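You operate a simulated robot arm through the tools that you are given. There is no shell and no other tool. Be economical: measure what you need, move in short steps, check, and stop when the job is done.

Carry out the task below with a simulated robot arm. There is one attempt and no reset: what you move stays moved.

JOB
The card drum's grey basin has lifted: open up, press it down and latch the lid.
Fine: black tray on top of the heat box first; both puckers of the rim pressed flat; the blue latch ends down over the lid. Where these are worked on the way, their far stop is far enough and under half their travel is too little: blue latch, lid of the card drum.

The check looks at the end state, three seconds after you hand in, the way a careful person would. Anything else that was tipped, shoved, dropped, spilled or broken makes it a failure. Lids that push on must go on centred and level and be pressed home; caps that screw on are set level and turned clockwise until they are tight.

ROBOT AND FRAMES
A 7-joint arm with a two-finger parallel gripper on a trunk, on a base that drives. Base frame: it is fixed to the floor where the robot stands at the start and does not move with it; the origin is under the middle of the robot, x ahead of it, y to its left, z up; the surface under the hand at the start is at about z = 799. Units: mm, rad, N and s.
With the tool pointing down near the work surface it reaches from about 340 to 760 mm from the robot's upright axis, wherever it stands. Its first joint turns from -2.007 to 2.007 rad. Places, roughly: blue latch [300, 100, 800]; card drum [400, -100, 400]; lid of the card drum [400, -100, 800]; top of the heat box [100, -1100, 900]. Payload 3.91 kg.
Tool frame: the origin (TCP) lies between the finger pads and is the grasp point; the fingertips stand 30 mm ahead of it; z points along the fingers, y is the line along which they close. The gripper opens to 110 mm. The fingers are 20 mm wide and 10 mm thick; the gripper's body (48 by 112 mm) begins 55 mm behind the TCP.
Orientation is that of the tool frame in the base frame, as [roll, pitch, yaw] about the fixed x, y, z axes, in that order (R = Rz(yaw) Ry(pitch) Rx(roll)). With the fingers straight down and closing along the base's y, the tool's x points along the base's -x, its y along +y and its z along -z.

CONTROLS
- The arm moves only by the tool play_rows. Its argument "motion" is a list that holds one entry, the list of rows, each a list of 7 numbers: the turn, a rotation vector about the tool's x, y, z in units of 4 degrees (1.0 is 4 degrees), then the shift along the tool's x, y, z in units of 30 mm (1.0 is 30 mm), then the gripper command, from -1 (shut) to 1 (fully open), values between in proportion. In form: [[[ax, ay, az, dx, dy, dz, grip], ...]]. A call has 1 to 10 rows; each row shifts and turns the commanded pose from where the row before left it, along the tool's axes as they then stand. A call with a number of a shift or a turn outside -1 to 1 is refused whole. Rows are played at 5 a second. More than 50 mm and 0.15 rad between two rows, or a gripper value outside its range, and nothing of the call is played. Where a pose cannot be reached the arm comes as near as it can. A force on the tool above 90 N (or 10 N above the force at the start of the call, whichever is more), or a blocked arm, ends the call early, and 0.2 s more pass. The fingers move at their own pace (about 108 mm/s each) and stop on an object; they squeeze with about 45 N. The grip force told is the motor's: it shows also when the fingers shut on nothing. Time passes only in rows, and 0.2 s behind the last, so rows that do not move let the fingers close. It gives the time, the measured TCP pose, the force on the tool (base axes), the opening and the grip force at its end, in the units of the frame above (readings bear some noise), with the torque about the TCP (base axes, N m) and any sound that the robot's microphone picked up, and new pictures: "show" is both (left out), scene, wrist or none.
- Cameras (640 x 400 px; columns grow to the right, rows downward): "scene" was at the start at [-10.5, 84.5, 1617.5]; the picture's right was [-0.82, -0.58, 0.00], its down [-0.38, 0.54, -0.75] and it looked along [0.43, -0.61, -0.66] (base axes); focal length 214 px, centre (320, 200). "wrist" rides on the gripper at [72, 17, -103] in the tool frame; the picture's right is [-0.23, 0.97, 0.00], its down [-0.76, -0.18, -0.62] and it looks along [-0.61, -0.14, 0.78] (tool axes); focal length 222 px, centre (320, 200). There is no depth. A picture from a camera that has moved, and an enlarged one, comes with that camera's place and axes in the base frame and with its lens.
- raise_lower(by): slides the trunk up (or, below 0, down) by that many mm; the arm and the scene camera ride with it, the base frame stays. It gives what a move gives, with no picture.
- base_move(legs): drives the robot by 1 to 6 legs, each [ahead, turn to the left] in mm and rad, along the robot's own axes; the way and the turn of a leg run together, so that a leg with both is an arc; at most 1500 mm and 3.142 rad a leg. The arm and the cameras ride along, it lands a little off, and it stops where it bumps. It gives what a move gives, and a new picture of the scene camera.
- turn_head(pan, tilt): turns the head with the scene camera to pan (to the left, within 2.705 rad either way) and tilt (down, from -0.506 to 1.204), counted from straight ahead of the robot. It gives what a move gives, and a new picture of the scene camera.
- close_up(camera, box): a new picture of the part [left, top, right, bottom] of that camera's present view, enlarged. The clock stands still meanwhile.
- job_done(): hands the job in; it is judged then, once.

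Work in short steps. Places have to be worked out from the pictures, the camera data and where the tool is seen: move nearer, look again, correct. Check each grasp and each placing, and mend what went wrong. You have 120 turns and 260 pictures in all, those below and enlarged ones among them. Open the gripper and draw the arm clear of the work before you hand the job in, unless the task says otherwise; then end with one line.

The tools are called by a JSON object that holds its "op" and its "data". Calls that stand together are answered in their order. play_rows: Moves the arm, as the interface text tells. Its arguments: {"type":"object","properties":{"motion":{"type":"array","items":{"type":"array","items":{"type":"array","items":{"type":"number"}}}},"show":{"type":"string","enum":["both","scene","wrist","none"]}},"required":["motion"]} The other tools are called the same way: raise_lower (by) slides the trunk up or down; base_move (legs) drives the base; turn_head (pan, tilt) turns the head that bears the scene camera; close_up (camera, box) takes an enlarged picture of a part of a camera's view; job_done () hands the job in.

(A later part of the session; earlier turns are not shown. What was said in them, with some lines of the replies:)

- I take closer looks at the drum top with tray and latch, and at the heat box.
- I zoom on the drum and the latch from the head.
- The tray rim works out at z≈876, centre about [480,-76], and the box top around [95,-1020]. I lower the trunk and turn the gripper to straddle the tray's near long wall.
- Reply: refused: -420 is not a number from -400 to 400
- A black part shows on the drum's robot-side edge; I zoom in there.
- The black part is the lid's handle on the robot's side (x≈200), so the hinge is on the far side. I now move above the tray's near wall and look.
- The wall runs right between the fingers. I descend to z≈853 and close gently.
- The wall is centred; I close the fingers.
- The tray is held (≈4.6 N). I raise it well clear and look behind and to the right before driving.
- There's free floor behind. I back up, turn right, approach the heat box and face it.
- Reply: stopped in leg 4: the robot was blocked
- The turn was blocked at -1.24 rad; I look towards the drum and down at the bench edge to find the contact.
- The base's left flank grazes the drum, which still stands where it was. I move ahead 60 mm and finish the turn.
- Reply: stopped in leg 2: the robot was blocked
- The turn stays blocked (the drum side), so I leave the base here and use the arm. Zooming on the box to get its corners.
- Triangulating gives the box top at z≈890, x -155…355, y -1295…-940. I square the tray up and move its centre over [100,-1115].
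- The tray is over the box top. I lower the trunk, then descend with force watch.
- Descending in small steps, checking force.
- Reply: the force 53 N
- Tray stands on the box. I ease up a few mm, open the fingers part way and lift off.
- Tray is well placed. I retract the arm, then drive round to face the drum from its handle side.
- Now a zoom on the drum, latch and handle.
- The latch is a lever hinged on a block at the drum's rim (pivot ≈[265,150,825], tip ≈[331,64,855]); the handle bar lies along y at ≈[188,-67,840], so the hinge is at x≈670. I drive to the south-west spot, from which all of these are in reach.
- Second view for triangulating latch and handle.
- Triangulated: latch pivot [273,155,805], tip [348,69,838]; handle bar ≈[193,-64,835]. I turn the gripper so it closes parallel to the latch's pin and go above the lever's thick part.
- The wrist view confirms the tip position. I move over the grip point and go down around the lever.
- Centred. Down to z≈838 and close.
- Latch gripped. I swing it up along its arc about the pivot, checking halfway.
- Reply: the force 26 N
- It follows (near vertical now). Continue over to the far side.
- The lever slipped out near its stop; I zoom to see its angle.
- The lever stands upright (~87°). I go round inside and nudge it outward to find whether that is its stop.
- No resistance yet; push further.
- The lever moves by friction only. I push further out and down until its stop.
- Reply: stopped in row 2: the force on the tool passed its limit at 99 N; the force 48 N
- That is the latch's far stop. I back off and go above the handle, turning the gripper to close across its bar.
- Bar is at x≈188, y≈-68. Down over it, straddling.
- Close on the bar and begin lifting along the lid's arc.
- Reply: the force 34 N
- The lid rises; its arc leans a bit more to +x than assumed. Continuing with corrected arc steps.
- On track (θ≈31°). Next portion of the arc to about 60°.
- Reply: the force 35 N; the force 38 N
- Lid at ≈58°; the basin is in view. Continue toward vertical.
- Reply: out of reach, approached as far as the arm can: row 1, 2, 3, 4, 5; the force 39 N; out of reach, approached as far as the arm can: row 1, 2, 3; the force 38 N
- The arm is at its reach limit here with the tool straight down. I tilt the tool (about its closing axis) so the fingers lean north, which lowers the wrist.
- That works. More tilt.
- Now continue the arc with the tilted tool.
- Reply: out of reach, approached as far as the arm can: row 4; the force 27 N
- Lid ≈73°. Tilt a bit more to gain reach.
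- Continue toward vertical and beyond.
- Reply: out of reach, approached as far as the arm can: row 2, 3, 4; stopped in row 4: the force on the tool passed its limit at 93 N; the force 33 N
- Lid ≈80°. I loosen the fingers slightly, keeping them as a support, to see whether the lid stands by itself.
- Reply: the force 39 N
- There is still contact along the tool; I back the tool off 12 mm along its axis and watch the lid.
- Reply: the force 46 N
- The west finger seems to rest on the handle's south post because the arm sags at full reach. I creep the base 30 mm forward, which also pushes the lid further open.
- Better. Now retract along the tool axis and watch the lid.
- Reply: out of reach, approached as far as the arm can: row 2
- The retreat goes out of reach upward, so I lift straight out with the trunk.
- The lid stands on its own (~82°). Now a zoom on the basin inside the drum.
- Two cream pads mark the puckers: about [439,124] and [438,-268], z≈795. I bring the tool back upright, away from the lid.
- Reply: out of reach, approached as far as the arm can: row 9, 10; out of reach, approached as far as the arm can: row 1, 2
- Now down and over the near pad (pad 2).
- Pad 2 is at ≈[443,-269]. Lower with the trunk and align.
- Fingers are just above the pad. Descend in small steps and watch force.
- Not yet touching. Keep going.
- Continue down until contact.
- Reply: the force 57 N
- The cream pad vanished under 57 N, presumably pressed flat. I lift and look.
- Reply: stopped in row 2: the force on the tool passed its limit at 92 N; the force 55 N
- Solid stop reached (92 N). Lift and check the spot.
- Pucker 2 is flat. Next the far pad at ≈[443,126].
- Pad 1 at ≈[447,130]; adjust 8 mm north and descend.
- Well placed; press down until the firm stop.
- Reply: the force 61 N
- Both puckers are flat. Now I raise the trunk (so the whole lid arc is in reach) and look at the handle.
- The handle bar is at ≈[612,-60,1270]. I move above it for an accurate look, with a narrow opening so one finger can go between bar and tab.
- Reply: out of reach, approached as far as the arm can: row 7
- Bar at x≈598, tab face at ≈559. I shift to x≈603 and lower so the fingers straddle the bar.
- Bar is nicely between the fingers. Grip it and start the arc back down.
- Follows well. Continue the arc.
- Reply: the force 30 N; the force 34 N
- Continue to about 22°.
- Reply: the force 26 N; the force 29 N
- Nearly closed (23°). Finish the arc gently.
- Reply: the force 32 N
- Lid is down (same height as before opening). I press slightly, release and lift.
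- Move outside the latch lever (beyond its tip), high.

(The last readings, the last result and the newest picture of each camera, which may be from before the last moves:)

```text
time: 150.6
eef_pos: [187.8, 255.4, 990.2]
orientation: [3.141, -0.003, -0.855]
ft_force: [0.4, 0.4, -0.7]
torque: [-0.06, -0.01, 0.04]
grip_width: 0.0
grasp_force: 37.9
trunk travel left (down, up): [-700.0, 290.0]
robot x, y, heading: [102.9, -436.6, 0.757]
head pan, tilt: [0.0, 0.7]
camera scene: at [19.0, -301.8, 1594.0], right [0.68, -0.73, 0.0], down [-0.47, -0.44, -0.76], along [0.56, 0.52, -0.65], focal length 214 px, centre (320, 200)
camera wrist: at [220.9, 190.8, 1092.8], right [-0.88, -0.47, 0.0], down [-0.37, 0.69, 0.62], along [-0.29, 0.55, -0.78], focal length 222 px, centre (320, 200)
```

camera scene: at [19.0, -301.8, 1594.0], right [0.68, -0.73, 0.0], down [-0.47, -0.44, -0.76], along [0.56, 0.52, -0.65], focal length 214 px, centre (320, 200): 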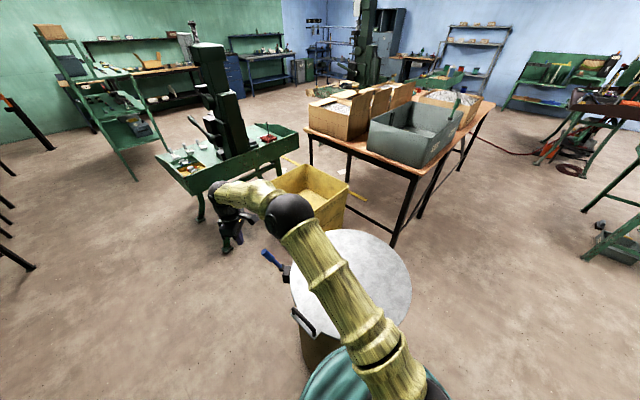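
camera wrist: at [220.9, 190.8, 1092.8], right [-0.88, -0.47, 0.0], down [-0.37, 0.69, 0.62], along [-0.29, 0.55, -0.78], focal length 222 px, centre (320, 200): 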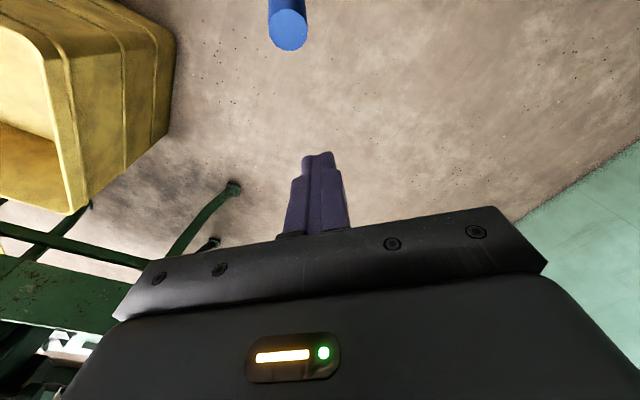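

Lever tip at ≈[239,205,905]. I descend outside of it and sweep it inward.

{"op": "play_rows", "data": {"motion": [[[0, 0, 0, 0, -0.15, 0.95, -1], [0, 0, 0, 0, 0, 0.95, -1], [0, 0, 0, 0, 0, 0.9, -1], [0, 0, 0, 0.7, 0, 0, -1], [0, 0, 0, 0.7, 0, 0, -1], [0, 0, 0, 0.7, 0, 0, -1], [0, 0, 0, 0.7, 0, 0, -1]]], "show": "both"}}

```text
time: 152.2
eef_pos: [246.6, 193.7, 906.1]
orientation: [-3.138, -0.002, -0.856]
ft_force: [0.3, -0.1, 1.2]
torque: [-0.02, 0.03, 0.03]
grip_width: 0.0
grasp_force: 38.2
trunk travel left (down, up): [-700.0, 290.0]
robot x, y, heading: [103.2, -433.2, 0.747]
head pan, tilt: [0.0, 0.7]
camera scene: at [18.4, -304.4, 1594.2], right [0.68, -0.73, 0.0], down [-0.47, -0.44, -0.76], along [0.56, 0.52, -0.64], focal length 214 px, centre (320, 200)
camera wrist: at [280.6, 128.1, 1008.2], right [-0.88, -0.47, 0.0], down [-0.37, 0.69, 0.62], along [-0.29, 0.55, -0.78], focal length 222 px, centre (320, 200)
```

scene: 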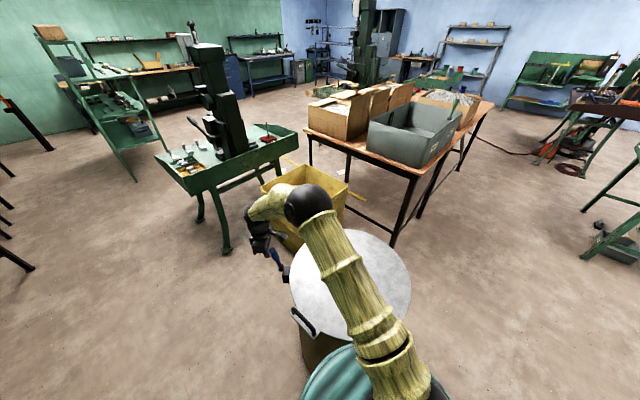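
wrist: 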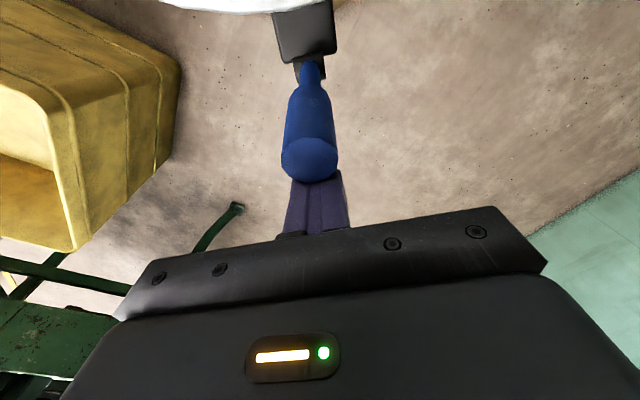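

Lever is being pushed centrally. Sweep on inward past the vertical.

{"op": "play_rows", "data": {"motion": [[[0, 0, 0, 0.6, 0, 0, -1], [0, 0, 0, 0.6, 0, 0, -1], [0, 0, 0, 0.6, 0, 0, -1], [0, 0, 0, 0.6, 0, 0, -1], [0, 0, 0, 0.6, 0, 0.1, -1]]], "show": "none"}}

{"op": "close_up", "data": {"camera": "scene", "box": [230, 200, 370, 310]}}

```text
time: 153.4
eef_pos: [306.5, 125.9, 903.7]
orientation: [-3.141, -0.002, -0.855]
ft_force: [0.2, -0.3, 0.2]
torque: [-0.02, 0.05, -0.03]
grip_width: 0.0
grasp_force: 37.6
trunk travel left (down, up): [-700.0, 290.0]
robot x, y, heading: [103.0, -430.2, 0.747]
head pan, tilt: [0.0, 0.7]
```

```text
3.64 times, centred on (300, 255) of scene
camera zoom: at [19.9, -303.2, 1594.2], right [0.68, -0.73, 0.0], down [-0.47, -0.44, -0.76], along [0.56, 0.52, -0.65], focal length 780 px, centre (393, 0)
```

zoom: 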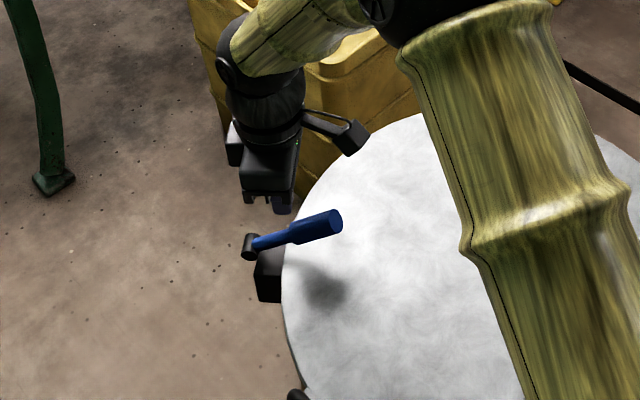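

Lever leans in over the lid. I go above its thick end and press it down to its stop.

{"op": "play_rows", "data": {"motion": [[[0, 0, 0, 0, 0, -1, -1], [0, 0, 0, 0.8, 0, -0.6, -1], [0, 0, 0, 0.75, 0, 0, -1], [0, 0, 0, 0, 0, 0.9, -1], [0, 0, 0, 0, 0, 0.8, -1], [0, 0, 0, 0, 0, 0.5, -1]]], "show": "both"}}

```text
time: 154.8
eef_pos: [336.7, 92.0, 884.3]
orientation: [-3.139, -0.001, -0.855]
ft_force: [-0.3, -0.1, 0.6]
torque: [-0.01, 0.04, 0.01]
grip_width: 0.0
grasp_force: 37.5
trunk travel left (down, up): [-700.0, 290.0]
robot x, y, heading: [101.0, -430.1, 0.752]
head pan, tilt: [0.0, 0.7]
camera scene: at [18.2, -304.0, 1594.2], right [0.68, -0.73, 0.0], down [-0.47, -0.44, -0.76], along [0.56, 0.52, -0.64], focal length 214 px, centre (320, 200)
camera wrist: at [370.4, 25.5, 988.4], right [-0.88, -0.47, 0.0], down [-0.37, 0.69, 0.62], along [-0.29, 0.55, -0.78], focal length 222 px, centre (320, 200)
```

scene: 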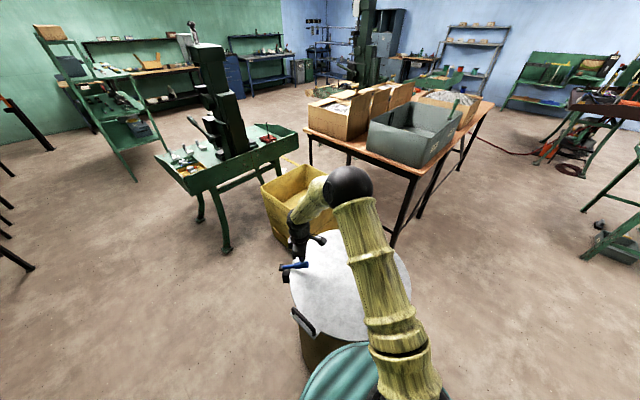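
wrist: 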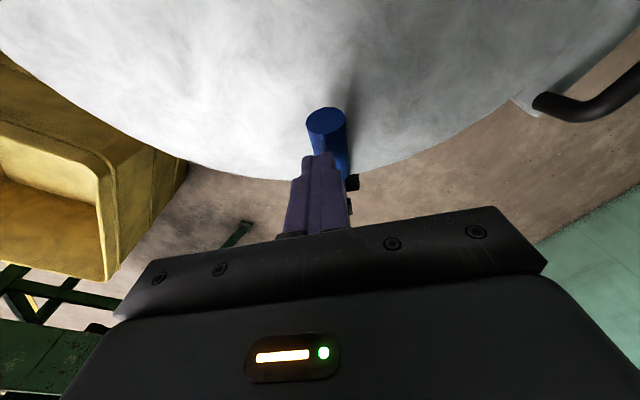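

Slight lateral correction and press down in small steps.

{"op": "play_rows", "data": {"motion": [[[0, 0, 0, 0, 0.12, 0.2, -1], [0, 0, 0, 0, 0, 0.2, -1], [0, 0, 0, 0, 0, 0.15, -1], [0, 0, 0, 0, 0, 0.15, -1], [0, 0, 0, 0, 0, 0.1, -1], [0, 0, 0, 0, 0, 0.1, -1], [0, 0, 0, 0, 0, 0.1, -1], [0, 0, 0, 0, 0, 0.1, -1]]], "show": "wrist"}}

{"op": "close_up", "data": {"camera": "scene", "box": [250, 220, 390, 330]}}

```text
time: 155.8
eef_pos: [334.3, 90.9, 877.7]
orientation: [-3.116, 0.007, -0.854]
ft_force: [-6.0, -9.9, 46.2]
torque: [-0.74, 0.06, -0.09]
grip_width: 0.0
grasp_force: 37.2
trunk travel left (down, up): [-700.0, 290.0]
robot x, y, heading: [102.7, -431.6, 0.75]
head pan, tilt: [0.0, 0.7]
stopped in row 5: the force on the tool passed its limit at 94 N (the readings are from after the stop); the commanded pose is now the measured one
camera wrist: at [366.3, 23.7, 979.7], right [-0.88, -0.47, -0.02], down [-0.38, 0.68, 0.63], along [-0.28, 0.57, -0.77], focal length 222 px, centre (320, 200)
```

wrist: 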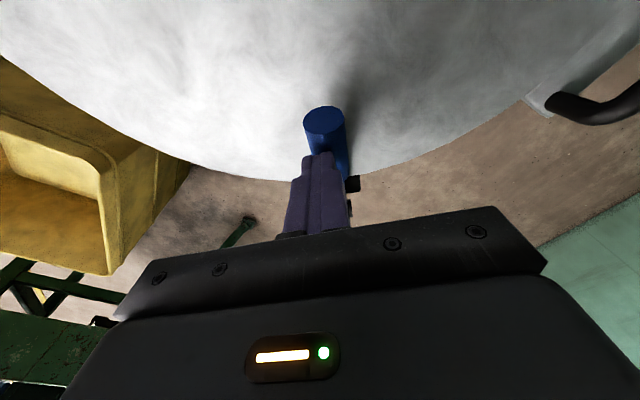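

```text
3.64 times, centred on (320, 275) of scene
camera zoom: at [14.8, -309.9, 1594.3], right [0.68, -0.73, 0.0], down [-0.47, -0.44, -0.77], along [0.56, 0.52, -0.64], focal length 780 px, centre (320, -73)
```

zoom: 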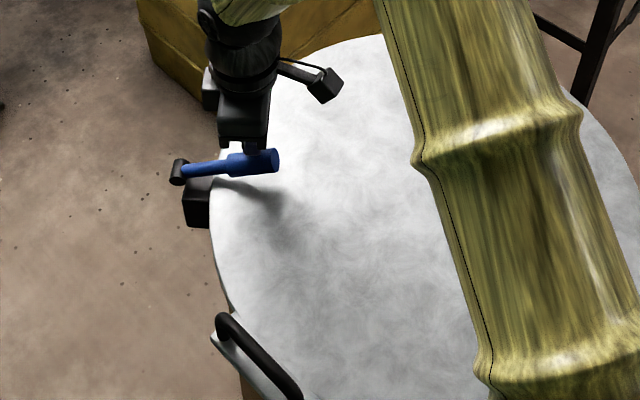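

Firm stop at the original closed height. I lift, retract clear, and check everything.

{"op": "play_rows", "data": {"motion": [[[0, 0, 0, 0, 0, -0.5, -1], [0, 0, 0, 0, 0, -1, -1], [0, 0, 0, 0, 0, -1, -1], [0, 0, 0, 0, 0, -1, -1], [0, 0, 0, 0, 0, -1, -1], [0, 0, 0, 0, 0, -1, 0], [0, 0, 0, 0.9, 0, -1, 0], [0, 0, 0, 0.9, 0, -1, 0], [0, 0, 0, 0.9, 0, 0, 0], [0, 0, 0, 0.9, 0, 0, 0]]], "show": "scene"}}

{"op": "close_up", "data": {"camera": "scene", "box": [260, 230, 340, 300]}}

{"op": "close_up", "data": {"camera": "scene", "box": [220, 180, 480, 400]}}

```text
time: 158.0
eef_pos: [403.9, 7.9, 1097.3]
orientation: [-3.122, 0.007, -0.852]
ft_force: [0.3, -0.3, 0.2]
torque: [-0.04, 0.0, -0.01]
grip_width: 54.8
grasp_force: 0.1
trunk travel left (down, up): [-700.0, 290.0]
robot x, y, heading: [103.4, -434.8, 0.748]
head pan, tilt: [0.0, 0.7]
camera scene: at [18.4, -304.9, 1594.3], right [0.68, -0.73, 0.0], down [-0.47, -0.44, -0.77], along [0.56, 0.52, -0.64], focal length 214 px, centre (320, 200)
```

scene: 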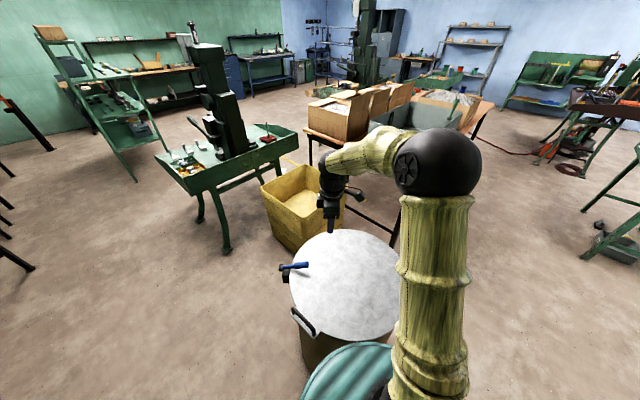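

```text
5.71 times, centred on (300, 265) of scene
camera zoom: at [18.4, -304.9, 1594.3], right [0.68, -0.73, 0.0], down [-0.47, -0.44, -0.77], along [0.56, 0.52, -0.64], focal length 1226 px, centre (434, -171)
```

zoom: 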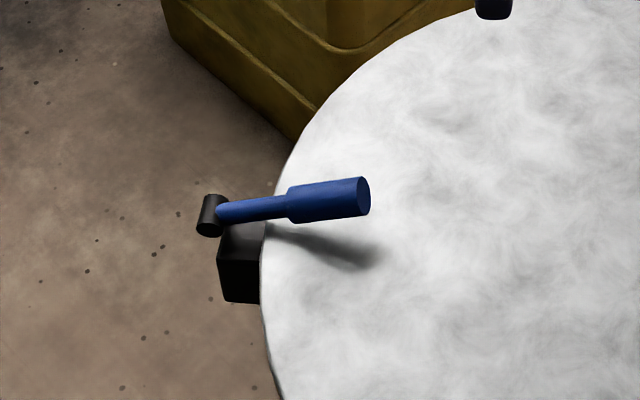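

```text
1.82 times, centred on (350, 290) of scene
camera zoom: at [18.4, -304.9, 1594.3], right [0.68, -0.73, 0.0], down [-0.47, -0.44, -0.77], along [0.56, 0.52, -0.64], focal length 390 px, centre (266, 36)
```

zoom: 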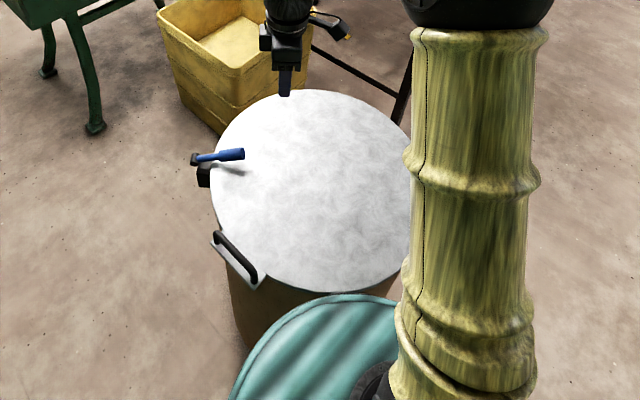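

Latch tip is back at z≈838, its closed stop; lid shut. A last look at the tray on the heat box.

{"op": "turn_head", "data": {"pan": -2.2, "tilt": 0.8}}

```text
time: 160.1
eef_pos: [404.5, 8.6, 1097.5]
orientation: [-3.123, 0.005, -0.855]
ft_force: [0.2, -0.2, 0.3]
torque: [0.02, -0.03, -0.03]
grip_width: 55.2
grasp_force: 0.1
trunk travel left (down, up): [-700.0, 290.0]
robot x, y, heading: [105.0, -432.8, 0.747]
head pan, tilt: [-2.201, 0.799]
camera scene: at [-34.5, -442.1, 1586.0], right [-0.99, -0.12, 0.0], down [-0.09, 0.71, -0.7], along [0.08, -0.69, -0.72], focal length 214 px, centre (320, 200)
```

scene: 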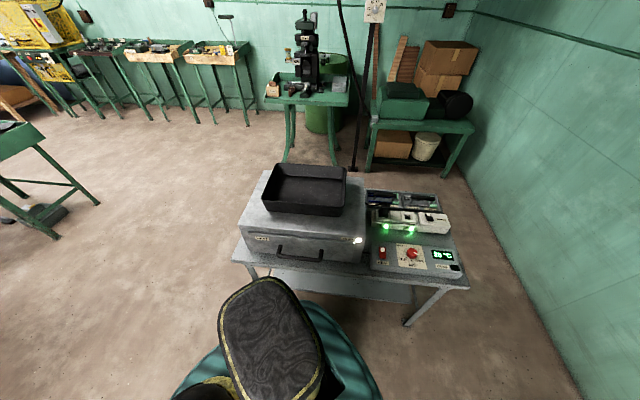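

The tray sits squarely on the heat box, and nothing else looks disturbed. The lid is shut, the latch is down and the arm is clear, so I hand in.

{"op": "job_done", "data": {}}

```text
The job is handed in.
```

The job is handed in: the black tray is on top of the heat box, both rim puckers are pressed flat, and the lid is shut with the blue latch down over it.
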